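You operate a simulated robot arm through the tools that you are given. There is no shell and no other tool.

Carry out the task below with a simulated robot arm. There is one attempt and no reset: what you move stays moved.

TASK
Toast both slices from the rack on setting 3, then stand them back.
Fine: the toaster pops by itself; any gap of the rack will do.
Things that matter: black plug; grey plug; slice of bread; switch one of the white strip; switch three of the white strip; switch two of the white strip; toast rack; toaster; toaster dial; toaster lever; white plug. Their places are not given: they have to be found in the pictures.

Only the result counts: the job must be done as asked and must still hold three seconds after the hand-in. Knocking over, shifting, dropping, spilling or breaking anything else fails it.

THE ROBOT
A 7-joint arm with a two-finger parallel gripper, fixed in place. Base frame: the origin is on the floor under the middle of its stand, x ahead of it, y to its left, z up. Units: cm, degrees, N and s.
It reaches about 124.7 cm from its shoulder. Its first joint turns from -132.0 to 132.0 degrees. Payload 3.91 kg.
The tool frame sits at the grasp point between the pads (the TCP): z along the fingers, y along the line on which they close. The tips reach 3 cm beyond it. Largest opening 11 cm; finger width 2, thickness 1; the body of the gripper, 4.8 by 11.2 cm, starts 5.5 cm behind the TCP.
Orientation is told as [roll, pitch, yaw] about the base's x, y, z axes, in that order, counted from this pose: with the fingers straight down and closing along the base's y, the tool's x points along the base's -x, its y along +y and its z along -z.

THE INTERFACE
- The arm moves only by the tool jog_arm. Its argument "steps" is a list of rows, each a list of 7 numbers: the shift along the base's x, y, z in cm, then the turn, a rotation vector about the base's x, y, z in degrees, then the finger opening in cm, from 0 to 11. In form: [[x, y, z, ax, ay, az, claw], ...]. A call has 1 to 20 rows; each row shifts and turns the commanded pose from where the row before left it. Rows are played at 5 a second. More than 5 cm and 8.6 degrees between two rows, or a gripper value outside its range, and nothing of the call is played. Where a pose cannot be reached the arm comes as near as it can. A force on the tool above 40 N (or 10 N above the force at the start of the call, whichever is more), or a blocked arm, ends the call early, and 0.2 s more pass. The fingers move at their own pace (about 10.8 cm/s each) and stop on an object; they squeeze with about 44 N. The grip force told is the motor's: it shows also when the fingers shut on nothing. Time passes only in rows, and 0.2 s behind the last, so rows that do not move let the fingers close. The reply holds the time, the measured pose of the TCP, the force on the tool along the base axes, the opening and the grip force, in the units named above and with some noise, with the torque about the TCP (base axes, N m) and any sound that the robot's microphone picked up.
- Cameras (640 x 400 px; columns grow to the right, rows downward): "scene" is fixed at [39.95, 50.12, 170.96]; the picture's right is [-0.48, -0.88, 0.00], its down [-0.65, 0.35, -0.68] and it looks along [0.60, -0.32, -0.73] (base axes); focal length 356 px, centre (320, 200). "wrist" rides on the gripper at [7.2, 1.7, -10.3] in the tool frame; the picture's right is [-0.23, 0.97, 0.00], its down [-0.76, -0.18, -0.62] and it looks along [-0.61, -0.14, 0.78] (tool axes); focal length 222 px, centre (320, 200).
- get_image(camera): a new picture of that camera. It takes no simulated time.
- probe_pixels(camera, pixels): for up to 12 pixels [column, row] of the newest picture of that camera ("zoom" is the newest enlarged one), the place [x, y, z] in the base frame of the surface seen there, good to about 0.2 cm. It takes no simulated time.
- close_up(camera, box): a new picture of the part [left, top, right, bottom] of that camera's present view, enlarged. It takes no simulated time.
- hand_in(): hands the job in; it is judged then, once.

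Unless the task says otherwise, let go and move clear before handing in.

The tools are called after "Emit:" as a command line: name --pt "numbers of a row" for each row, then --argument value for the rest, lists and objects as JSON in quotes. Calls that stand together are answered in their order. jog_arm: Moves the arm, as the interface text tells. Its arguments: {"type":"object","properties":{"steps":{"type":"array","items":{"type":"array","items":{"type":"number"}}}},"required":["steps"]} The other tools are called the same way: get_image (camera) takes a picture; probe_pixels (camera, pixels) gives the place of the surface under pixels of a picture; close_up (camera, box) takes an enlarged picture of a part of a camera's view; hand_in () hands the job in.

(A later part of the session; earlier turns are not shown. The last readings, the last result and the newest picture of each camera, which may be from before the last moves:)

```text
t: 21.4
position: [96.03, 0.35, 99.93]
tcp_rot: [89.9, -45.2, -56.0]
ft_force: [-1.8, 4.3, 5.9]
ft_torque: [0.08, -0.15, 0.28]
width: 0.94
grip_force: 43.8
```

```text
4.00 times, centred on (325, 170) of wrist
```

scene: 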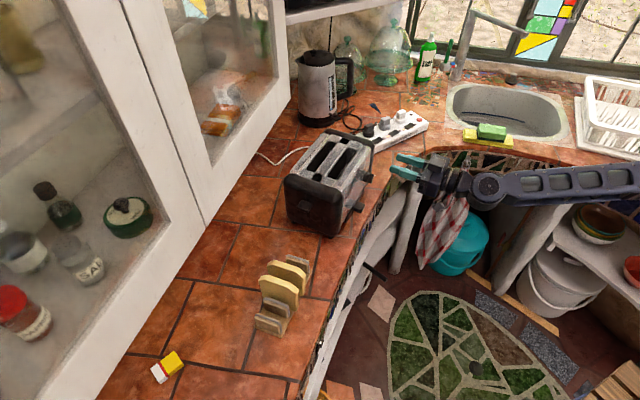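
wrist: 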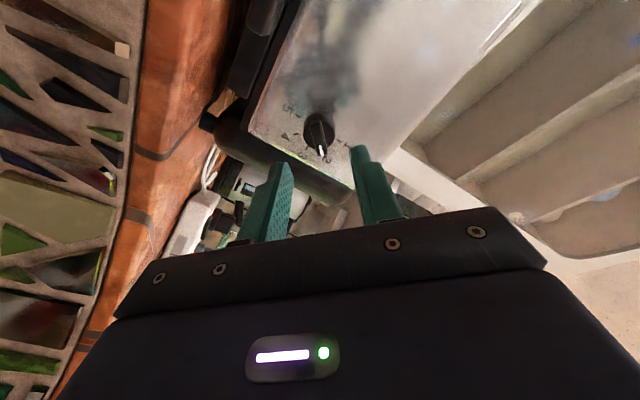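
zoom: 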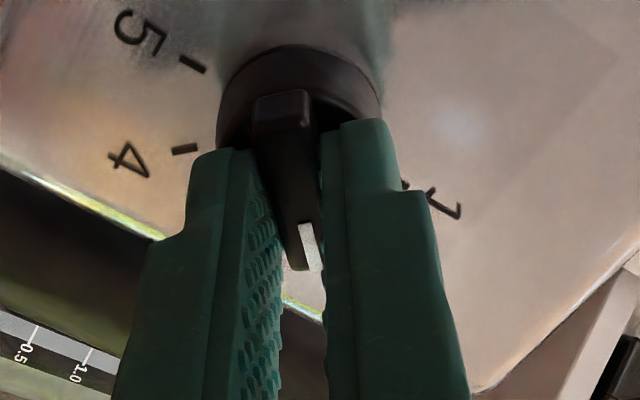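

The ridge is gripped (opening 0.94 cm). I'll ease the small side force by shifting 0.15 cm and turn +45° clockwise about the dial's axis, from 2 to 3.

Emit:
jog_arm --pt "-0.08 0.12 0 0 0 0 0" --pt "0 0 0 6.22 4.19 0 0" --pt "0 0 0 6.22 4.19 0 0" --pt "0 0 0 6.22 4.19 0 0" --pt "0 0 0 6.22 4.19 0 0" --pt "0 0 0 6.22 4.19 0 0" --pt "0 0 0 6.22 4.19 0 0" --pt "0 0 0 0 0 0 0"

Emit:
get_image --camera "wrist"

Emit:
close_up --camera "wrist" --box '[240, 90, 400, 210]'

```text
t: 23.2
position: [96.03, 0.34, 99.8]
tcp_rot: [90.0, -0.2, -56.2]
ft_force: [18.0, -10.1, 7.0]
ft_torque: [0.1, -0.18, -1.52]
width: 0.9
grip_force: 44.2
```

```text
taken
```

wrist: 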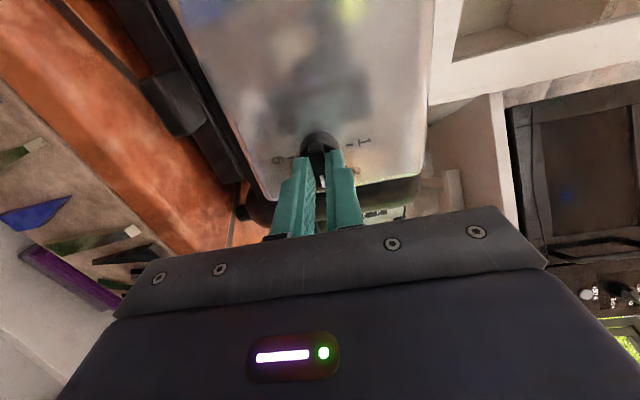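

```text
3.33 times, centred on (320, 150) of wrist
```

zoom: 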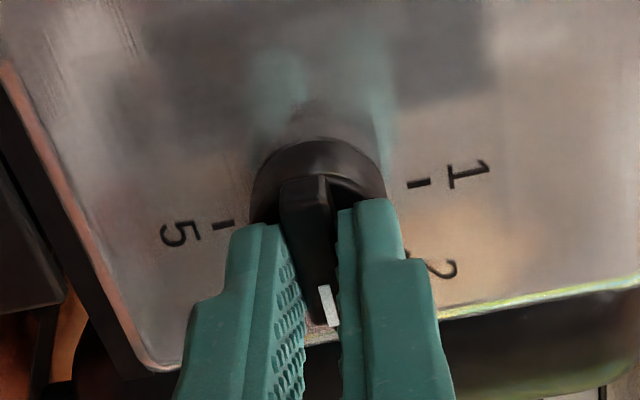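

The pointer now sits near tick 3, with about 18 N of side force on the grip. I'll open the fingers and look at the pointer.

Emit:
jog_arm --pt "0 0 0 0 0 0 1.5" --pt "0 0 0 0 0 0 4" --pt "0 0 0 0 0 0 4" --pt "-1.24 -0.84 0 0 0 0 4" --pt "-1.24 -0.84 0 0 0 0 4" --pt "-1.24 -0.84 0 0 0 0 4" --pt "0 0 0 0 0 0 4"

Emit:
get_image --camera "wrist"

Emit:
close_up --camera "wrist" --box '[250, 60, 390, 170]'

Emit:
probe_pixels --camera "wrist" --pixels '[[320, 30], [250, 20], [260, 90], [280, 150], [380, 40], [410, 150], [300, 60], [230, 10]]'

```text
t: 24.8
position: [92.21, -1.98, 99.75]
tcp_rot: [89.8, -0.2, -56.0]
ft_force: [-0.8, 0.1, 0.2]
ft_torque: [0.01, -0.03, 0.0]
width: 3.99
grip_force: 0.1
```

```text
taken
```

wrist: 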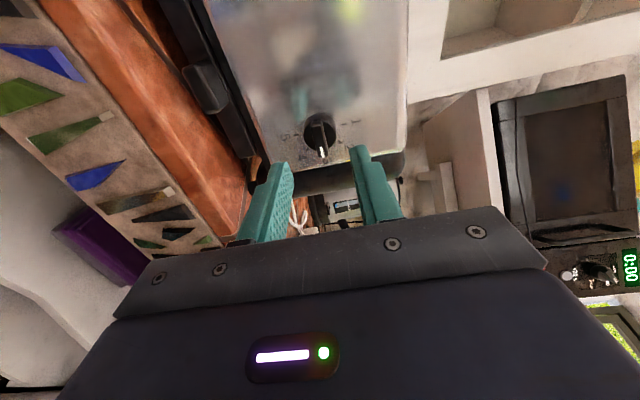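

```text
3.64 times, centred on (320, 115) of wrist
```

zoom: 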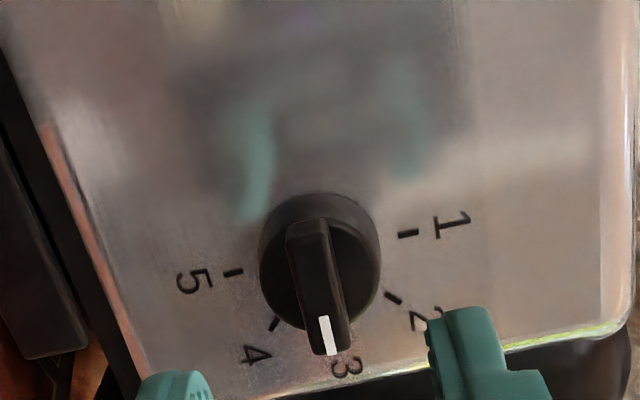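

```text
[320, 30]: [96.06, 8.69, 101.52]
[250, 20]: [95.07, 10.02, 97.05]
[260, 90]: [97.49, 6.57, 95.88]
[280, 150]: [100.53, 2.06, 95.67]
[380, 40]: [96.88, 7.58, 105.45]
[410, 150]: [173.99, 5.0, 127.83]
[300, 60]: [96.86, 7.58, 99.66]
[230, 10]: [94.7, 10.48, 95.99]
```

The pointer now points at 3 (label at (347,368), ticks 2 and 4 symmetrical about it). I'll verify its angle by probing the ridge ends in a closer zoom.

Emit:
close_up --camera "wrist" --box '[290, 105, 350, 165]'

Emit:
probe_pixels --camera "zoom" --pixels '[[270, 110], [340, 300], [270, 200], [240, 120], [300, 115], [310, 320], [380, 310], [335, 340], [290, 150], [320, 270]]'

```text
6.67 times, centred on (320, 135) of wrist
```

zoom: 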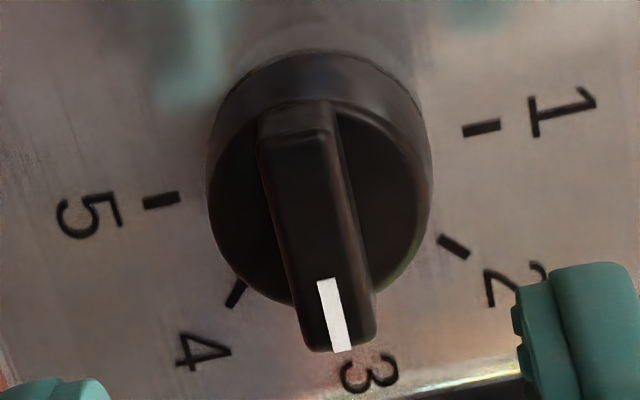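

```text
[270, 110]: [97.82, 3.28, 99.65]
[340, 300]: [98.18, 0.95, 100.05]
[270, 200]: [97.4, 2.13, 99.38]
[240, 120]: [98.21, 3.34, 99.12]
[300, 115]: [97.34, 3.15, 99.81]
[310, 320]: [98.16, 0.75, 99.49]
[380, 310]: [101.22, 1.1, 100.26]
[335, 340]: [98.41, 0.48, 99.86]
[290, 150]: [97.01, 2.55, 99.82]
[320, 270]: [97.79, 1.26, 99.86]
```

The dial sits on 3 (ridge level within about 3°) and the panel hasn't moved. Now I'll back off, rise and bring the fingers to point straight down.

Emit:
jog_arm --pt "-2.5 -1.7 0 0 0 0 4" --pt "-2.5 -1.7 1 0 0 0 4" --pt "0 0 1.5 -4.57 6.78 0 4" --pt "0 0 1.5 -4.57 6.78 0 4" --pt "0 0 1.5 -4.57 6.78 0 4" --pt "0 0 1.5 -4.57 6.78 0 4" --pt "0 0 1.5 -4.57 6.78 0 4" --pt "0 0 1.5 -4.57 6.78 0 4" --pt "0 0 1.5 -4.57 6.78 0 4" --pt "0 0 1.5 -4.57 6.78 0 4" --pt "0 0 1.5 -4.57 6.78 0 4" --pt "0 0 2 -4.57 6.78 0 4" --pt "0 0 2 -4.57 6.78 0 4" --pt "0 0 0 0 0 0 4"

Emit:
get_image --camera "scene"

```text
t: 27.8
position: [87.27, -5.38, 118.22]
tcp_rot: [-0.1, 0.0, -55.9]
ft_force: [-0.1, 0.4, 0.5]
ft_torque: [-0.01, -0.01, 0.03]
width: 4.0
grip_force: 0.1
```

```text
taken
```

scene: 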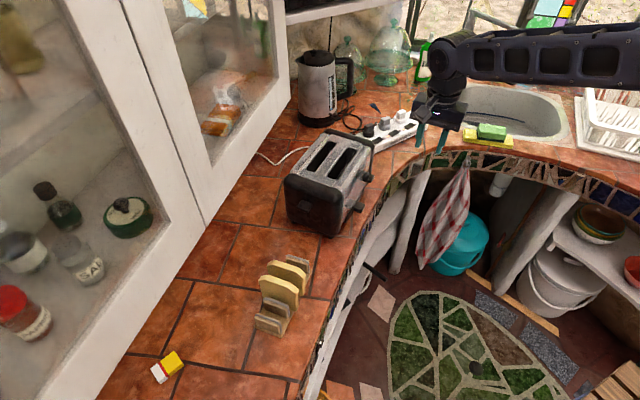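

The fingers point down at yaw -56°. Before moving on, I'll measure the toaster's slots in an enlarged scene view.

Emit:
close_up --camera "scene" --box '[290, 125, 380, 205]'

Emit:
probe_pixels --camera "zoom" --pixels '[[172, 222], [215, 238], [285, 80], [335, 95], [275, 258], [325, 275], [383, 110], [432, 125], [250, 160], [300, 190], [345, 225], [190, 160]]'

Emit:
probe_pixels --camera "zoom" --pixels '[[245, 135], [255, 170], [225, 205], [345, 170], [355, 205], [320, 240], [165, 220], [222, 240], [268, 258], [332, 280], [210, 210], [310, 250]]'

```text
5.00 times, centred on (335, 165) of scene
```

zoom: 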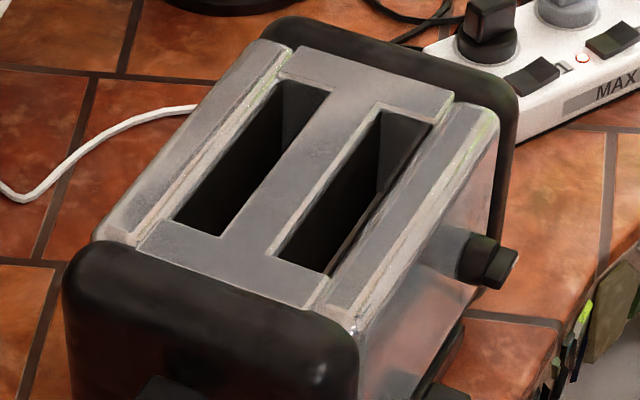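

```text
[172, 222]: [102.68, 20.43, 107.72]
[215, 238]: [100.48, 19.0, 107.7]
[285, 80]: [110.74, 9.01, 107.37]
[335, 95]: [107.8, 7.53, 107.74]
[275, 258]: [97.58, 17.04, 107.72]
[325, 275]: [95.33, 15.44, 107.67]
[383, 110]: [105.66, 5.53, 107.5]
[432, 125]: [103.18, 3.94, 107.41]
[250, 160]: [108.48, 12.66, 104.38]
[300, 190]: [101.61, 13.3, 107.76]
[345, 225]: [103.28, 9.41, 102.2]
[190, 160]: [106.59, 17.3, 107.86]
```

```text
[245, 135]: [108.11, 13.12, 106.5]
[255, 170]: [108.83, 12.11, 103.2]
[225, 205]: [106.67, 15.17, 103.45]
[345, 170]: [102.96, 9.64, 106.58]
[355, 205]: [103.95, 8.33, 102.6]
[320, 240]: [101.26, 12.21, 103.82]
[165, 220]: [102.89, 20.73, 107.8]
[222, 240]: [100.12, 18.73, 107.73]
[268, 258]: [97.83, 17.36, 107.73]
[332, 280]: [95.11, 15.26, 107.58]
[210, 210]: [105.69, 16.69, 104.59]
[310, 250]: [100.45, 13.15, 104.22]
```

Slots are about 14 × 2.9 cm, centred at about (105.4,14.0) and (100.3,10.6). Now I'll move over the rack at z≈118 and turn to yaw +41° to measure the slices.

Emit:
jog_arm --pt "-0.8 3.3 0 0 0 8.1 4" --pt "-0.8 3.3 0 0 0 8.1 4" --pt "-0.8 3.3 0 0 0 8.1 4" --pt "-0.8 3.3 0 0 0 8.1 4" --pt "-0.8 3.3 0 0 0 8.1 4" --pt "-0.8 3.3 0 0 0 8.1 4" --pt "-0.8 3.3 0 0 0 8.1 4" --pt "-0.8 3.3 0 0 0 8.1 4" --pt "-0.8 3.3 0 0 0 8.1 4" --pt "-0.8 3.3 0 0 0 8.1 4" --pt "-0.8 3.3 0 0 0 8.1 4" --pt "-0.8 3.3 0 0 0 8.1 4" --pt "0 0 0 0 0 0 4"

Emit:
get_image --camera "wrist"

Emit:
get_image --camera "scene"

```text
t: 30.6
position: [77.7, 34.2, 118.34]
tcp_rot: [0.0, 0.0, 41.4]
ft_force: [0.3, -0.3, 0.1]
ft_torque: [0.02, -0.03, -0.02]
width: 4.0
grip_force: 0.0
```

```text
taken
```

wrist: 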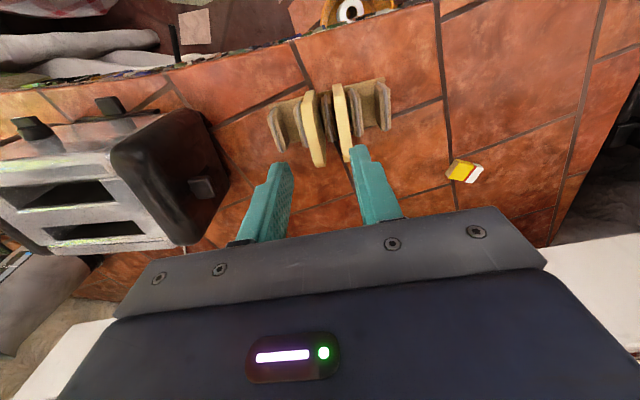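

```text
taken
```

scene: 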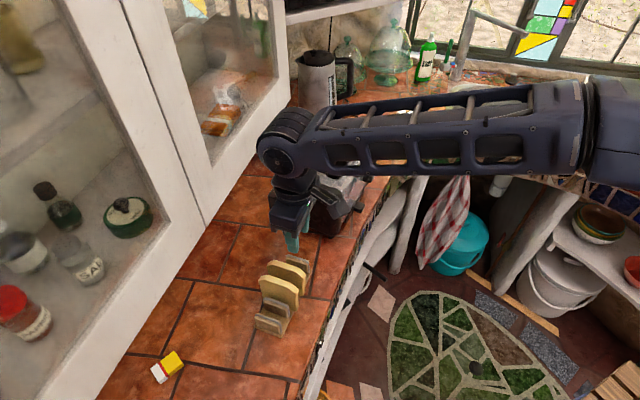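

The rack with both slices is at (330,120) in the wrist view. I'll zoom in and probe the slices' tops and the dividers.

Emit:
close_up --camera "wrist" --box '[255, 70, 405, 170]'

Emit:
probe_pixels --camera "zoom" --pixels '[[216, 100], [240, 110], [250, 250], [275, 385], [232, 180], [262, 320], [355, 80], [385, 75], [372, 160], [395, 350], [365, 120], [385, 260]]'

Emit:
probe_pixels --camera "zoom" --pixels '[[60, 190], [90, 300], [170, 170], [300, 120], [330, 240], [430, 90], [460, 230], [540, 80], [560, 200], [190, 250], [500, 200], [130, 220]]'

```text
4.00 times, centred on (330, 120) of wrist
```

zoom: 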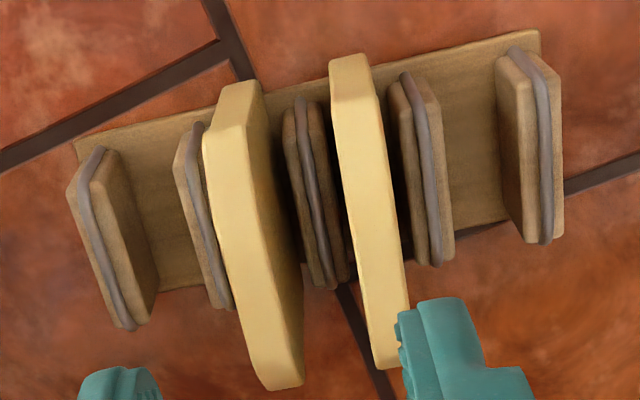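

```text
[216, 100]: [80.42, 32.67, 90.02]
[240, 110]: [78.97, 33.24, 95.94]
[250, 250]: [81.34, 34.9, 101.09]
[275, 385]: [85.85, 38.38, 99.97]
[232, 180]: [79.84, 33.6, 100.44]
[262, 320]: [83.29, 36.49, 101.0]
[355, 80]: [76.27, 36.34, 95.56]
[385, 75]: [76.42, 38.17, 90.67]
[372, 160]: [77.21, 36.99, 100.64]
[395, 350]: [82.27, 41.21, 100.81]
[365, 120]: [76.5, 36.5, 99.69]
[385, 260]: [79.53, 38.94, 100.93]
```

```text
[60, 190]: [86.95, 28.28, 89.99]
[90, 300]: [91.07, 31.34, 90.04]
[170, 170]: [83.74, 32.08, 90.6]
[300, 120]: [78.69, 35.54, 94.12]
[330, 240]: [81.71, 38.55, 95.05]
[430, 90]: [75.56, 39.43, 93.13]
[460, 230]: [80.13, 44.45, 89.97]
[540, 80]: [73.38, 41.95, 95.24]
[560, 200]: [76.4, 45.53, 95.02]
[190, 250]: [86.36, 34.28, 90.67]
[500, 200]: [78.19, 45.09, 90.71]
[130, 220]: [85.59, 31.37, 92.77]
```

Slices stand at 40° to x, around c≈21.3 and 25.6 along the rack axis. I'll zoom further to get each slice's faces and ends.

Emit:
close_up --camera "wrist" --box '[295, 78, 365, 170]'

Emit:
probe_pixels --camera "zoom" --pixels '[[332, 150], [376, 150], [345, 220], [392, 220], [352, 280], [400, 280], [190, 150], [230, 200], [195, 210], [240, 280], [250, 340], [218, 300]]'

```text
4.35 times, centred on (330, 124) of wrist
```

zoom: 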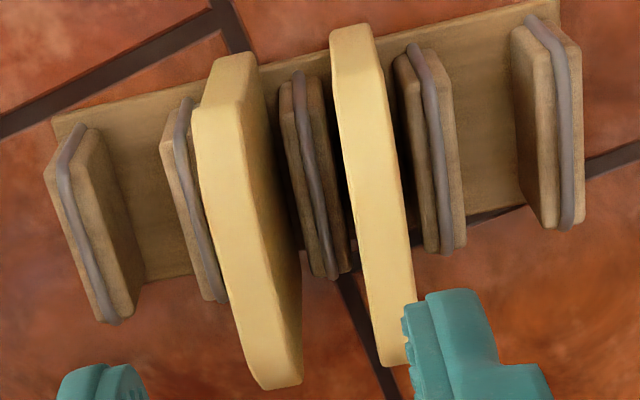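

```text
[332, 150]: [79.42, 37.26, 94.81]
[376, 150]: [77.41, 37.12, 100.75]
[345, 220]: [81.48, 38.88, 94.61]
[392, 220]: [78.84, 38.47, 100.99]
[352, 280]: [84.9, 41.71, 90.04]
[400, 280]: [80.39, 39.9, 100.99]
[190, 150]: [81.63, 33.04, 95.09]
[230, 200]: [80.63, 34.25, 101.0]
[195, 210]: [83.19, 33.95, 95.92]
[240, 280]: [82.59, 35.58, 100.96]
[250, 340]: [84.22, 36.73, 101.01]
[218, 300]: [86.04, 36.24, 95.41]
```

I'll probe across both slices at fixed rows to find their edges.

Emit:
probe_pixels --camera "zoom" --pixels '[[346, 200], [352, 200], [358, 200], [364, 200], [370, 200], [376, 200], [382, 200], [388, 200], [394, 200], [398, 200], [402, 200], [340, 200]]'

Emit:
probe_pixels --camera "zoom" --pixels '[[204, 200], [210, 200], [216, 200], [222, 200], [228, 200], [234, 200], [240, 200], [246, 200], [252, 200], [258, 200], [270, 200], [280, 220]]'

Emit:
probe_pixels --camera "zoom" --pixels '[[350, 30], [350, 40], [355, 55], [355, 70], [380, 345], [385, 355], [395, 362], [225, 60], [225, 80], [220, 100], [270, 370], [275, 385]]'

```text
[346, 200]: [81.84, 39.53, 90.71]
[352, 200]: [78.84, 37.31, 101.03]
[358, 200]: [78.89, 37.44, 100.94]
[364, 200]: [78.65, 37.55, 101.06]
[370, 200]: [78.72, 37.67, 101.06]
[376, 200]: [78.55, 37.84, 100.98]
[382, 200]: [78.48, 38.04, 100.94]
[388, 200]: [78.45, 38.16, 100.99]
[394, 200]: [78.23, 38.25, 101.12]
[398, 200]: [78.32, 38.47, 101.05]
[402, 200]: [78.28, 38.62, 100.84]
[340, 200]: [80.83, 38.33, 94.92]
```

```text
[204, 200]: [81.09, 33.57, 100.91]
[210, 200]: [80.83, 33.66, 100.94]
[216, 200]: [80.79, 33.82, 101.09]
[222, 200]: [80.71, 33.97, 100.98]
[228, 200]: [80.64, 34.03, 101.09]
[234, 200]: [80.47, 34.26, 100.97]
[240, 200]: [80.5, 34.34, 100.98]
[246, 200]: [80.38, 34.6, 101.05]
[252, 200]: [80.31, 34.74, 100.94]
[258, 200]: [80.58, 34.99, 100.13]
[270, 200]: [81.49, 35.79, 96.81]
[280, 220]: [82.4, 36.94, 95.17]
```

```text
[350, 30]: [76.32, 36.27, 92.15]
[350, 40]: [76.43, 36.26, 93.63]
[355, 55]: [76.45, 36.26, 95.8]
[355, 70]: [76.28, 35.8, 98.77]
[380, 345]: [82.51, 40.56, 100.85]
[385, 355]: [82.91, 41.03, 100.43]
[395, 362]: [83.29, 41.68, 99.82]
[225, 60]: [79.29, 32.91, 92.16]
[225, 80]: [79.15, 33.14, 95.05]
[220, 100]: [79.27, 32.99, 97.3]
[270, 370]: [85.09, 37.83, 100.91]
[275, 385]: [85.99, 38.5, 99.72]
```

Slice tops are 1.4 cm thick at z 101; centres are A (79.96,39.14) and B (82.72,35.85), plane at 40°. I'll go above slice B, align yaw to 40° and set the opening to 3.4.

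Emit:
jog_arm --pt "1.7 0.55 -2 0 0 -1.4 3.4" --pt "1.7 0.55 -2 0 0 0 3.4" --pt "1.62 0.55 -2 0 0 0 3.4" --pt "0 0 -1 0 0 0 3.4" --pt "0 0 0 0 0 0 3.4"

Emit:
get_image --camera "wrist"

Emit:
close_up --camera "scene" --box '[230, 210, 350, 350]'

```text
t: 31.8
position: [82.75, 35.75, 111.35]
tcp_rot: [0.0, -0.1, 39.9]
ft_force: [0.2, 0.5, 0.2]
ft_torque: [-0.02, 0.01, 0.05]
width: 3.4
grip_force: 0.1
```

```text
taken
```

wrist: 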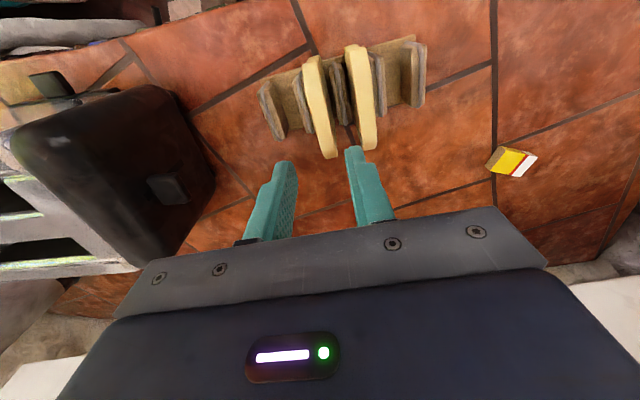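

```text
2.86 times, centred on (290, 280) of scene
```

zoom: 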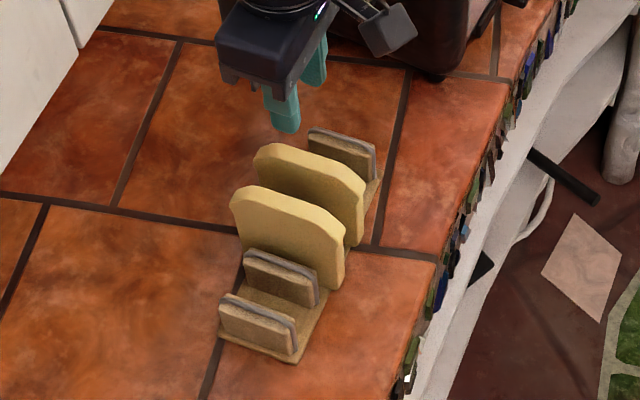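

The gripper is above slice B at (82.75,35.75). I'll descend to just above the slice's top and check the alignment.

Emit:
jog_arm --pt "0 0.1 -3 0 0 0 3.4" --pt "0 0 -3 0 0 0 3.4" --pt "0 0 -0.6 0 0 0 3.4" --pt "0 0 0 0 0 0 3.4"

Emit:
close_up --camera "wrist" --box '[220, 60, 440, 210]'

Emit:
close_up --camera "scene" --box '[230, 230, 340, 340]'

```text
t: 32.8
position: [82.62, 35.82, 104.66]
tcp_rot: [0.0, -0.1, 40.0]
ft_force: [-0.1, 0.4, -0.9]
ft_torque: [-0.04, -0.02, -0.03]
width: 3.41
grip_force: 0.1
```

```text
2.67 times, centred on (330, 135) of wrist
```

zoom: 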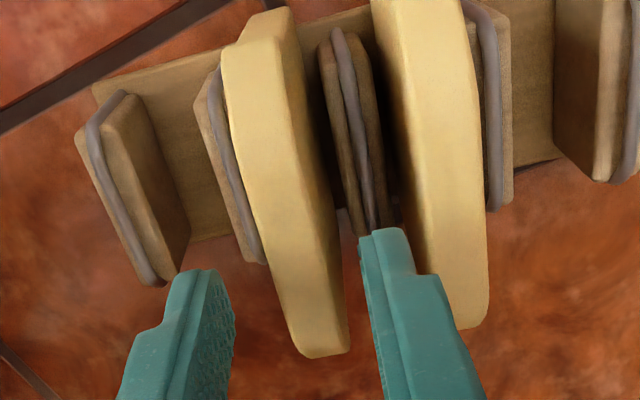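

```text
3.64 times, centred on (285, 285) of scene
```

zoom: 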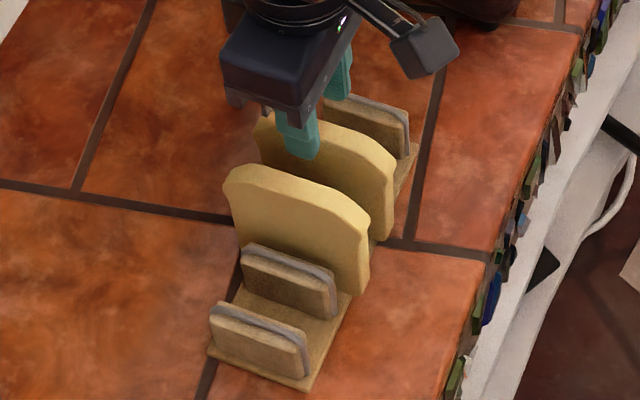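

The finger tips straddle slice B (between (230,270) and (360,240)), with room to slice A. I'll descend 3.2 cm and grip.

Emit:
jog_arm --pt "0.05 0 -1 0 0 0 3.4" --pt "0 0 -1.2 0 0 0 3.4" --pt "0 0 -1 0 0 0 3.4" --pt "0 0 0 0 0 0 3.4" --pt "0 0 0 0 0 0 2" --pt "0 0 0 0 0 0 1" --pt "0 0 0 0 0 0 0.5" --pt "0 0 0 0 0 0 0.5"

Emit:
close_up --camera "wrist" --box '[220, 60, 440, 210]'

Emit:
close_up --camera "scene" --box '[230, 230, 340, 340]'

```text
t: 34.6
position: [82.76, 35.93, 101.44]
tcp_rot: [0.0, 0.0, 40.0]
ft_force: [0.7, -0.1, 1.2]
ft_torque: [0.03, -0.02, 0.0]
width: 1.42
grip_force: 8.3
```

```text
2.67 times, centred on (330, 135) of wrist
```

zoom: 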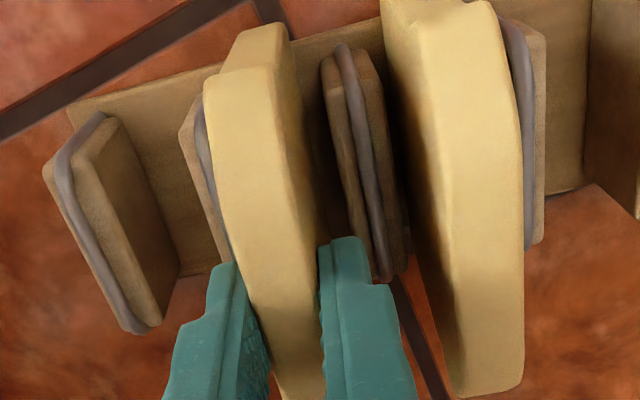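

```text
3.64 times, centred on (285, 285) of scene
```

zoom: 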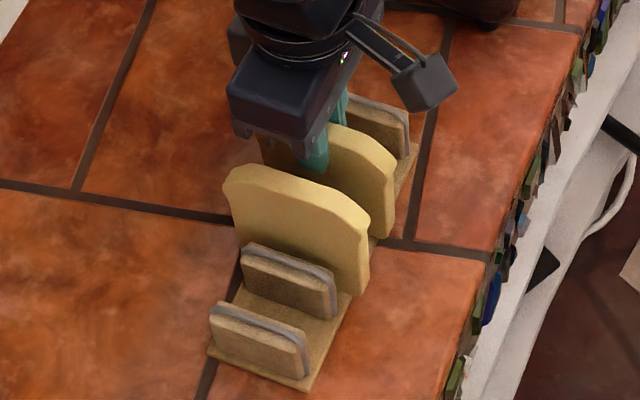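

Slice B is held (opening 1.42 cm). Before lifting and swinging it, I'll check where the white cabinet's face is.

Emit:
get_image --camera "scene"

Emit:
probe_pixels --camera "scene" --pixels '[[200, 200], [180, 230], [120, 340], [285, 90], [190, 100], [140, 200], [210, 60], [280, 30], [100, 250], [160, 30]]'

```text
taken
```

scene: 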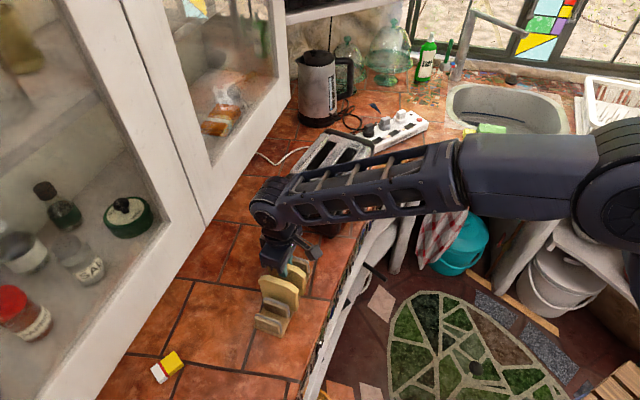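

```text
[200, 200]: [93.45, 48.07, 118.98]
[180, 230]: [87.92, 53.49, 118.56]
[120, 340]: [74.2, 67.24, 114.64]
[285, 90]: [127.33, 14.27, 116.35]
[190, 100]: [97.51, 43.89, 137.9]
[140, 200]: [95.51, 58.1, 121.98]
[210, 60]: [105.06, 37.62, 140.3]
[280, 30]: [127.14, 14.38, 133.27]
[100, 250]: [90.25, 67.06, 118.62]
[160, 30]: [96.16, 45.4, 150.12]
```

The cabinet face is about 16 cm away from both rack and slots, so the swing is clear. I'll lift slice B straight up.

Emit:
jog_arm --pt "0 0 1 0 0 0 0.5" --pt "0 0 2 0 0 0 0.5" --pt "0 0 3 0 0 0 0.5" --pt "0 0 3 0 0 0 0.5" --pt "0 0 3.5 0 0 0 0.5" --pt "0 0 3.5 0 0 0 0.5" --pt "0 0 3.5 0 0 0 0.5" --pt "0 0 3 0 0 0 0.5" --pt "0 0 0 0 0 0 0.5"

Emit:
get_image --camera "wrist"

Emit:
get_image --camera "scene"

```text
t: 36.6
position: [82.77, 36.04, 124.03]
tcp_rot: [0.1, 0.0, 39.9]
ft_force: [0.4, -0.5, -0.2]
ft_torque: [0.01, 0.01, -0.01]
width: 1.45
grip_force: 7.9
```

```text
taken
```

wrist: 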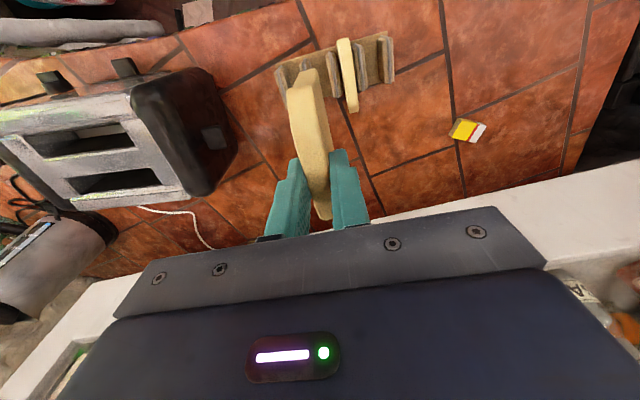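

```text
taken
```

scene: 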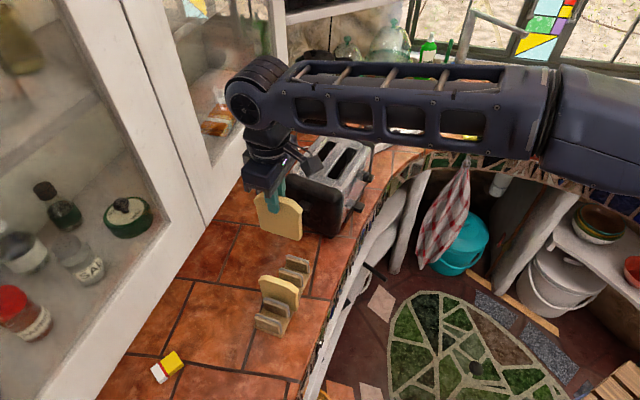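

Slice B hangs straight in the fingers with its bottom at about z 113.6. I'll carry it over the far slot while turning to yaw -56°.

Emit:
jog_arm --pt "1.885 -1.84 0 0 0 -8 0.5" --pt "1.885 -1.84 0 0 0 -8 0.5" --pt "1.885 -1.84 0 0 0 -8 0.5" --pt "1.885 -1.84 0 0 0 -8 0.5" --pt "1.885 -1.84 0 0 0 -8 0.5" --pt "1.885 -1.84 0 0 0 -8 0.5" --pt "1.885 -1.84 0 0 0 -8 0.5" --pt "1.885 -1.84 0 0 0 -8 0.5" --pt "1.885 -1.84 0 0 0 -8 0.5" --pt "1.885 -1.84 0 0 0 -8 0.5" --pt "1.885 -1.84 0 0 0 -8 0.5" --pt "1.885 -1.84 0 0 0 -8 0.5" --pt "0 0 0 0 0 0 0.5"

Emit:
get_image --camera "wrist"

Emit:
get_image --camera "scene"

```text
t: 39.4
position: [105.5, 13.73, 124.04]
tcp_rot: [0.0, 0.0, -56.1]
ft_force: [-0.4, 0.1, -0.1]
ft_torque: [0.0, 0.0, -0.03]
width: 0.49
grip_force: 0.0
```

```text
taken
```

wrist: 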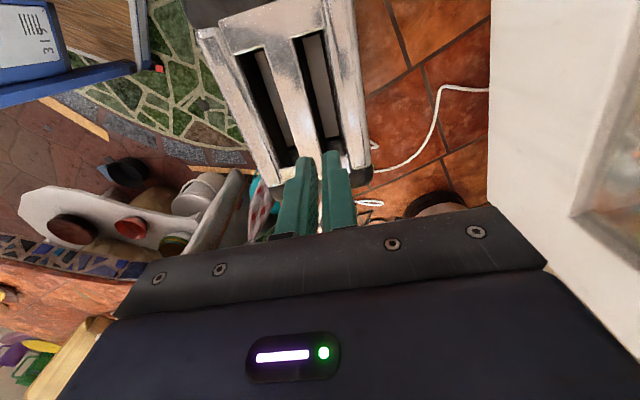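

```text
taken
```

scene: 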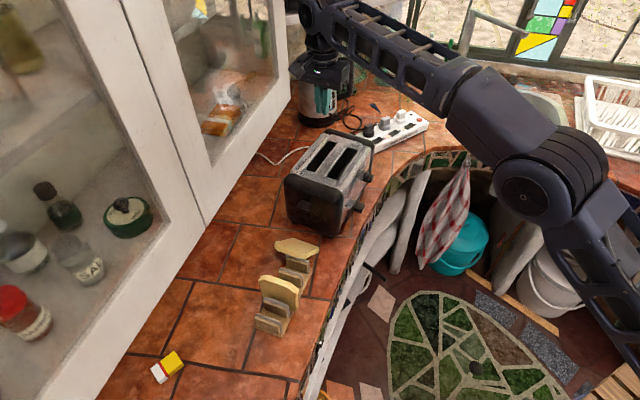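

The opening of 0.49 with no grip force shows slice B slipped out of the light grip and fell near the rack, at about (297,248) in the scene. I'll look at it closely.

Emit:
close_up --camera "scene" --box '[230, 220, 350, 350]'

Emit:
close_up --camera "scene" --box '[265, 230, 325, 290]'

Emit:
probe_pixels --camera "zoom" --pixels '[[110, 130], [250, 100], [400, 120], [350, 200], [150, 210], [330, 230], [250, 180], [120, 160], [450, 210], [410, 150], [300, 300], [200, 300]]'

```text
3.08 times, centred on (290, 285) of scene
```

zoom: 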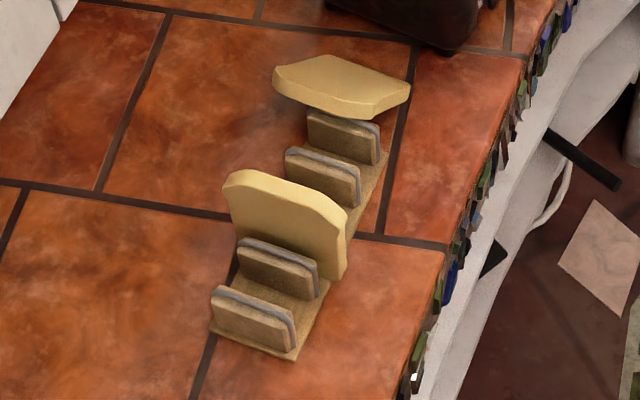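

```text
6.67 times, centred on (295, 260) of scene
```

zoom: 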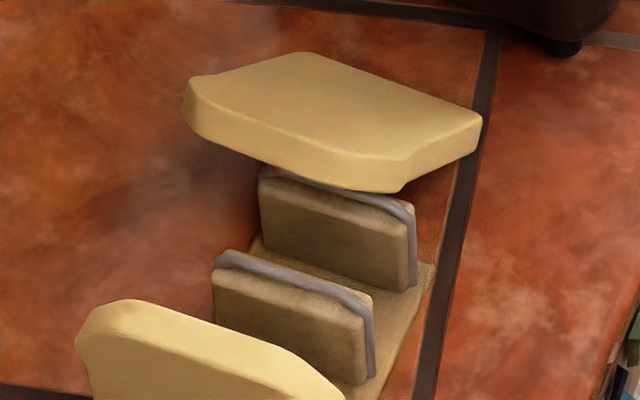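

```text
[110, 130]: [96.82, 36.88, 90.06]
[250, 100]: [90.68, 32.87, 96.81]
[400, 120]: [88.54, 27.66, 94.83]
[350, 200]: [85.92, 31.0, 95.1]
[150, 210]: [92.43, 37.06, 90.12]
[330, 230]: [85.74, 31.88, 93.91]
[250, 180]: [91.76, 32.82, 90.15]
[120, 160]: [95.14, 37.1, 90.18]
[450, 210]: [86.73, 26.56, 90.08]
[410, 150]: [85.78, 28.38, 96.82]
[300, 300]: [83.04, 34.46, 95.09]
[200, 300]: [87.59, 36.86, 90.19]
```

The slice leans on the rack's last divider with its flat face up (zoom corners (185,85), (300,52), (480,115), (405,190)). I'll probe its surface for its pose.

Emit:
probe_pixels --camera "zoom" --pixels '[[200, 85], [300, 60], [470, 115], [400, 160], [260, 130], [330, 110], [200, 120], [300, 165], [380, 180], [440, 150], [350, 80], [230, 100]]'

Emit:
close_up --camera "scene" --box '[275, 235, 320, 265]'

```text
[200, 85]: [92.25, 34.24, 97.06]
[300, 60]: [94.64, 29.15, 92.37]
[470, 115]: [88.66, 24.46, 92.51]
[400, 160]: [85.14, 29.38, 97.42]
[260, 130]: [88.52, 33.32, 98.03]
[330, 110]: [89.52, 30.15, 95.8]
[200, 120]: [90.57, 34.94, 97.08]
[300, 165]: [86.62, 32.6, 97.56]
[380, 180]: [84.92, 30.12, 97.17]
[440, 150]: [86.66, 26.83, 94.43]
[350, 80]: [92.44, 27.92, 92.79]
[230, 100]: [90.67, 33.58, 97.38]
```

```text
13.33 times, centred on (298, 250) of scene
```

zoom: 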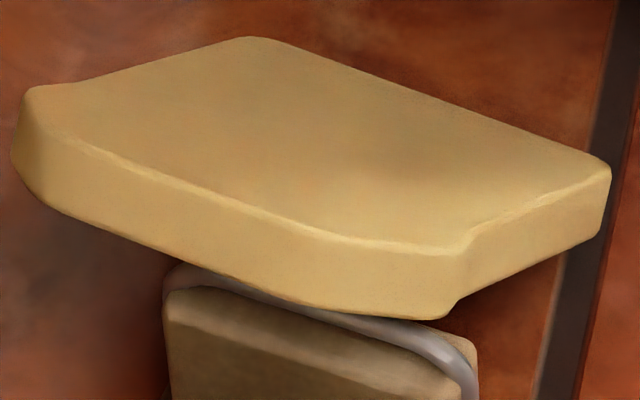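

Slice B leans (about 39° slope) on the rack's last divider, clear of the rest, and the rack has not moved. I'll first do slice A with a full-force grip; now I go back over A and turn to yaw 40°.

Emit:
jog_arm --pt "-2.13 2.12 0 0 0 8 3.4" --pt "-2.13 2.12 0 0 0 8 3.4" --pt "-2.13 2.12 0 0 0 8 3.4" --pt "-2.13 2.12 0 0 0 8 3.4" --pt "-2.13 2.12 0 0 0 8 3.4" --pt "-2.13 2.12 0 0 0 8 3.4" --pt "-2.13 2.12 0 0 0 8 3.4" --pt "-2.13 2.12 0 0 0 8 3.4" --pt "-2.13 2.12 0 0 0 8 3.4" --pt "-2.13 2.12 0 0 0 8 3.4" --pt "-2.13 2.12 0 0 0 8 3.4" --pt "-2.13 2.12 0 0 0 8.1 3.4" --pt "0 0 -3 0 0 0 3.4" --pt "0 0 -3 0 0 0 3.4" --pt "0 0 0 0 0 0 3.4"

Emit:
get_image --camera "wrist"

Emit:
close_up --camera "wrist" --box '[220, 40, 440, 180]'

```text
t: 42.6
position: [79.75, 39.33, 118.01]
tcp_rot: [0.0, 0.0, 40.2]
ft_force: [0.1, 0.2, 0.3]
ft_torque: [0.02, 0.02, 0.04]
width: 3.39
grip_force: 0.0
```

```text
taken
```

wrist: 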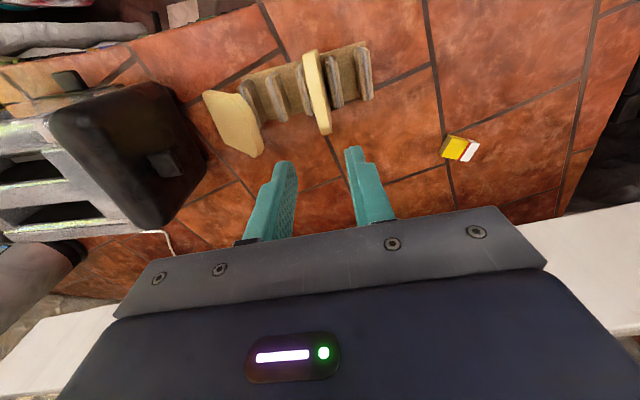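

```text
2.86 times, centred on (330, 110) of wrist
```

zoom: 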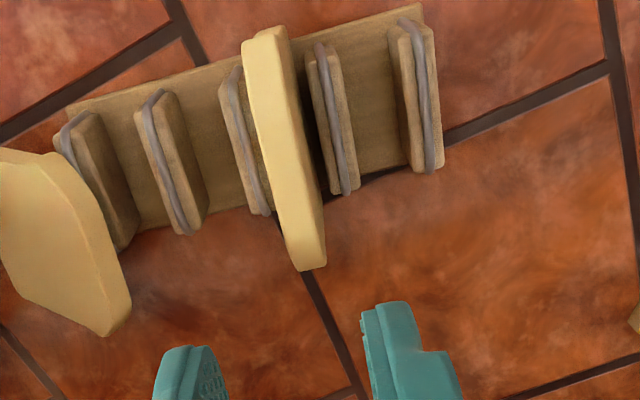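

From here slice A and the empty gaps are clear. I'll re-check slice A's top position in this zoom before descending.

Emit:
probe_pixels --camera "zoom" --pixels '[[248, 60], [265, 60], [280, 60], [262, 140], [280, 140], [296, 140], [280, 220], [298, 220], [318, 220], [310, 262], [270, 35], [290, 180]]'

Emit:
probe_pixels --camera "zoom" --pixels '[[60, 150], [20, 160], [20, 230], [100, 320], [120, 280], [90, 200], [60, 240], [60, 290], [70, 160], [125, 300], [5, 200], [95, 250]]'

```text
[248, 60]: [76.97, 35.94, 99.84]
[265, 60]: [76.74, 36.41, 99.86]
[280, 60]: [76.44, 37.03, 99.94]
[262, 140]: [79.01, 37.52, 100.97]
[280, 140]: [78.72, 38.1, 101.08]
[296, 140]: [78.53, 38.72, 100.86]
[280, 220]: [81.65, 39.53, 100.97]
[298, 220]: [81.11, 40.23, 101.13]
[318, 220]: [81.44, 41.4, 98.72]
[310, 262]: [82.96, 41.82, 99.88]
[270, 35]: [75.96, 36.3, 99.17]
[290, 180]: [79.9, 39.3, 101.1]
```

```text
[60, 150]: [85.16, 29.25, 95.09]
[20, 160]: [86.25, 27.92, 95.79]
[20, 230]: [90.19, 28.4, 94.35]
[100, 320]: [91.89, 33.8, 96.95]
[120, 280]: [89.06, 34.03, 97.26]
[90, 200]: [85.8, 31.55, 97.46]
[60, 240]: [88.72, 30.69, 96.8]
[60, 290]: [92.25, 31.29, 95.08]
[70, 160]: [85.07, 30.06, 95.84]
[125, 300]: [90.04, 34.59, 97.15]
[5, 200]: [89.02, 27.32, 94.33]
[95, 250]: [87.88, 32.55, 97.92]
```

Slice A is unmoved (centre about (79.9,39.1)). I'll descend over it and stop at z≈104.6 for a last look.

Emit:
jog_arm --pt "0.15 -0.25 -3 0 0 0 3.4" --pt "0 0 -3 0 0 0 3.4" --pt "0 0 -3 0 0 0 3.4" --pt "0 0 -3 0 0 0 3.4" --pt "0 0 -1.4 0 0 0 3.4" --pt "0 0 0 0 0 0 3.4"

Emit:
close_up --camera "wrist" --box '[220, 60, 440, 210]'

```text
t: 44.0
position: [80.04, 39.06, 104.67]
tcp_rot: [0.0, 0.0, 40.2]
ft_force: [0.2, 0.1, 0.0]
ft_torque: [-0.01, 0.0, 0.0]
width: 3.38
grip_force: 0.0
```

```text
2.67 times, centred on (330, 135) of wrist
```

zoom: 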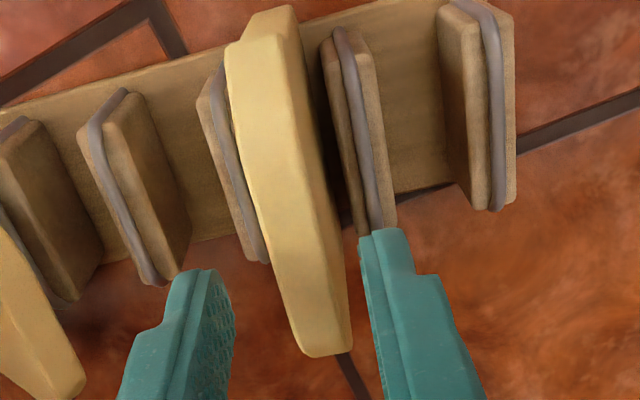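

The tips straddle slice A evenly. I'll descend to z≈101 and close with full force this time (claw 0).

Emit:
jog_arm --pt "0 0 -1.5 0 0 0 3.4" --pt "0 0 -1.5 0 0 0 3.4" --pt "0 0 -0.65 0 0 0 3.4" --pt "0 0 0 0 0 0 3.4" --pt "0 0 0 0 0 0 1" --pt "0 0 0 0 0 0 0" --pt "0 0 0 0 0 0 0" --pt "0 0 0 0 0 0 0" --pt "0 0 0 0 0 0 0"

```text
t: 46.0
position: [80.09, 39.04, 101.02]
tcp_rot: [0.0, 0.0, 40.1]
ft_force: [-0.1, 0.0, 1.0]
ft_torque: [-0.02, -0.01, -0.01]
width: 1.45
grip_force: 8.4
```

The grip force is still only 8.4 N at 1.45 cm. I'll hold longer to see whether it builds up.

Emit:
jog_arm --pt "0 0 0 0 0 0 0" --pt "0 0 0 0 0 0 0" --pt "0 0 0 0 0 0 0" --pt "0 0 0 0 0 0 0" --pt "0 0 0 0 0 0 0"

Emit:
close_up --camera "wrist" --box '[220, 60, 440, 210]'

```text
t: 47.2
position: [79.99, 39.02, 101.0]
tcp_rot: [0.1, 0.0, 40.0]
ft_force: [-0.2, -0.4, -0.7]
ft_torque: [-0.04, -0.01, 0.02]
width: 1.46
grip_force: 8.2
```

```text
2.67 times, centred on (330, 135) of wrist
```

zoom: 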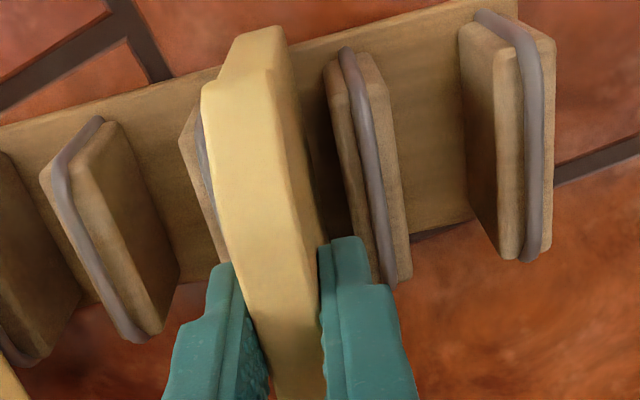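

The force stays near 8 N, evidently the limit on soft bread, so I must move gently. I'll lift slowly by 7 cm and check the hold.

Emit:
jog_arm --pt "0 0 0.4 0 0 0 0" --pt "0 0 0.8 0 0 0 0" --pt "0 0 1.2 0 0 0 0" --pt "0 0 1.2 0 0 0 0" --pt "0 0 1.2 0 0 0 0" --pt "0 0 1.2 0 0 0 0" --pt "0 0 0.8 0 0 0 0" --pt "0 0 0.4 0 0 0 0" --pt "0 0 0 0 0 0 0"

Emit:
get_image --camera "wrist"

Emit:
close_up --camera "scene" --box '[220, 200, 350, 350]'

```text
t: 49.2
position: [79.97, 39.19, 108.11]
tcp_rot: [0.0, 0.0, 40.1]
ft_force: [0.3, -0.1, -1.1]
ft_torque: [0.02, 0.04, -0.02]
width: 1.46
grip_force: 8.2
```

```text
taken
```

wrist: 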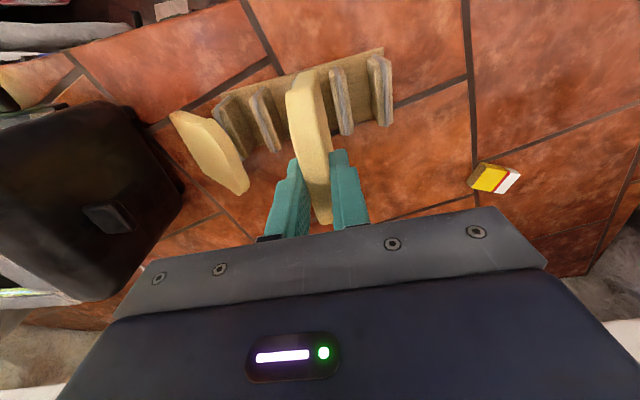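

```text
2.67 times, centred on (285, 275) of scene
```

zoom: 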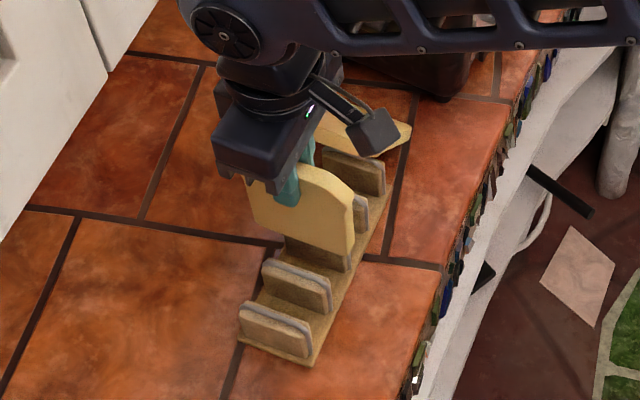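

Slice A is held with its bottom above the dividers. I'll try a gentle turn of -18° with slow ramps and check the hold.

Emit:
jog_arm --pt "0 0 0 0 0 -1 0" --pt "0 0 0 0 0 -2 0" --pt "0 0 0 0 0 -3 0" --pt "0 0 0 0 0 -4 0" --pt "0 0 0 0 0 -4 0" --pt "0 0 0 0 0 -3 0" --pt "0 0 0 0 0 -2 0" --pt "0 0 0 0 0 -1 0" --pt "0 0 0 0 0 0 0"

Emit:
get_image --camera "wrist"

```text
t: 51.2
position: [79.96, 39.1, 108.17]
tcp_rot: [0.0, 0.1, 20.1]
ft_force: [-0.1, 0.9, -0.9]
ft_torque: [0.03, 0.01, 0.02]
width: 1.45
grip_force: 7.8
```

```text
taken
```

wrist: 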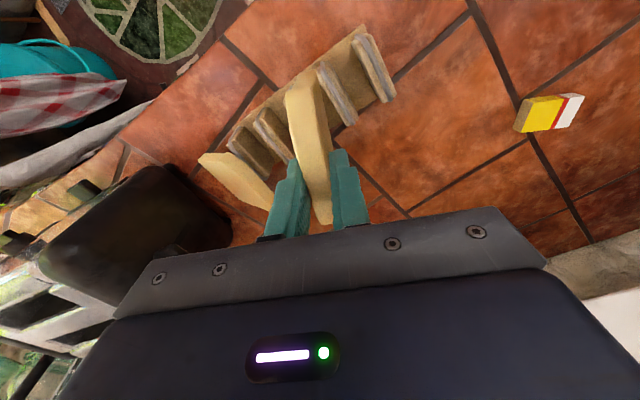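

Still held after the gentle turn. I'll continue the turn to -56° in place with slow ramps.

Emit:
jog_arm --pt "0 0 0 0 0 -1 0" --pt "0 0 0 0 0 -2 0" --pt "0 0 0 0 0 -3 0" --pt "0 0 0 0 0 -4 0" --pt "0 0 0 0 0 -5 0" --pt "0 0 0 0 0 -5 0" --pt "0 0 0 0 0 -5 0" --pt "0 0 0 0 0 -5 0" --pt "0 0 0 0 0 -5 0" --pt "0 0 0 0 0 -5 0" --pt "0 0 0 0 0 -5 0" --pt "0 0 0 0 0 -5 0" --pt "0 0 0 0 0 -5 0" --pt "0 0 0 0 0 -5 0" --pt "0 0 0 0 0 -5 0" --pt "0 0 0 0 0 -4.1 0" --pt "0 0 0 0 0 -3 0" --pt "0 0 0 0 0 -2 0" --pt "0 0 0 0 0 -2 0" --pt "0 0 0 0 0 0 0"

Emit:
get_image --camera "wrist"

```text
t: 55.4
position: [79.97, 39.04, 108.15]
tcp_rot: [0.0, 0.1, -56.1]
ft_force: [0.1, 0.3, -0.2]
ft_torque: [0.0, 0.02, 0.01]
width: 1.44
grip_force: 7.8
```

```text
taken
```

wrist: 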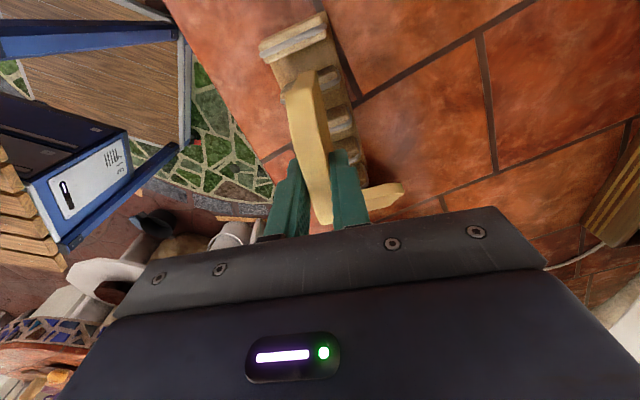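

Still held (opening 1.44). I'll lift it slowly to z≈121 so its bottom clears the toaster top.

Emit:
jog_arm --pt "0 0 0.5 0 0 0 0" --pt "0 0 1 0 0 0 0" --pt "0 0 1.5 0 0 0 0" --pt "0 0 1.5 0 0 0 0" --pt "0 0 1.5 0 0 0 0" --pt "0 0 1.5 0 0 0 0" --pt "0 0 1.5 0 0 0 0" --pt "0 0 1.5 0 0 0 0" --pt "0 0 1 0 0 0 0" --pt "0 0 0.85 0 0 0 0" --pt "0 0 0.5 0 0 0 0" --pt "0 0 0 0 0 0 0"

```text
t: 58.0
position: [79.89, 39.02, 121.01]
tcp_rot: [-0.2, -0.1, -56.0]
ft_force: [0.7, 0.1, -1.0]
ft_torque: [-0.02, 0.0, 0.03]
width: 1.49
grip_force: 8.1
```

Slice A is still held at z≈121. Now I'll carry it smoothly over the far slot.

Emit:
jog_arm --pt "0.356 -0.351 0 0 0 0 0" --pt "0.712 -0.702 0 0 0 0 0" --pt "1.139 -1.124 0 0 0 0 0" --pt "1.566 -1.545 0 0 0 0 0" --pt "1.566 -1.545 0 0 0 0 0" --pt "1.566 -1.545 0 0 0 0 0" --pt "1.566 -1.545 0 0 0 0 0" --pt "1.566 -1.545 0 0 0 0 0" --pt "1.566 -1.545 0 0 0 0 0" --pt "1.566 -1.545 0 0 0 0 0" --pt "1.566 -1.545 0 0 0 0 0" --pt "1.566 -1.545 0 0 0 0 0" --pt "1.566 -1.545 0 0 0 0 0" --pt "1.566 -1.545 0 0 0 0 0" --pt "1.566 -1.545 0 0 0 0 0" --pt "1.424 -1.405 0 0 0 0 0" --pt "1.139 -1.124 0 0 0 0 0" --pt "0.854 -0.843 0 0 0 0 0" --pt "0.641 -0.632 0 0 0 0 0" --pt "0.4 -0.38 0 0 0 0 0"

Emit:
get_image --camera "wrist"

Emit:
get_image --camera "scene"

```text
t: 62.2
position: [105.46, 14.1, 121.03]
tcp_rot: [-0.1, 0.1, -56.1]
ft_force: [-0.8, -0.6, -1.0]
ft_torque: [0.0, -0.02, 0.02]
width: 1.45
grip_force: 7.6
```

```text
taken
```

wrist: 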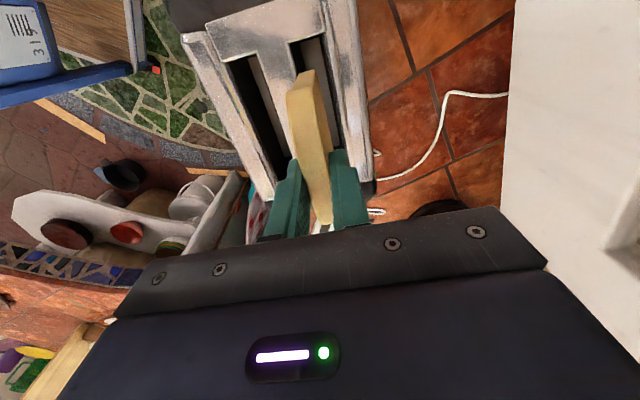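

```text
taken
```

scene: 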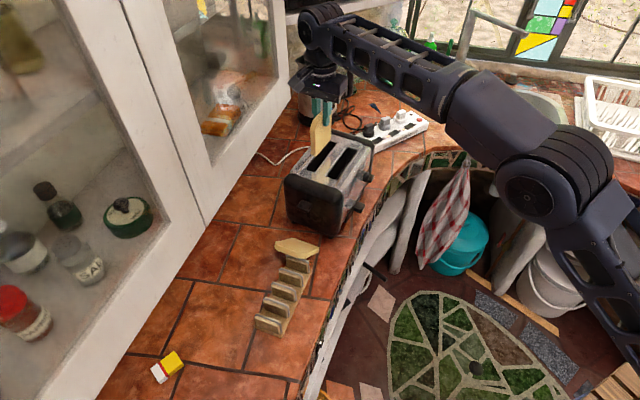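

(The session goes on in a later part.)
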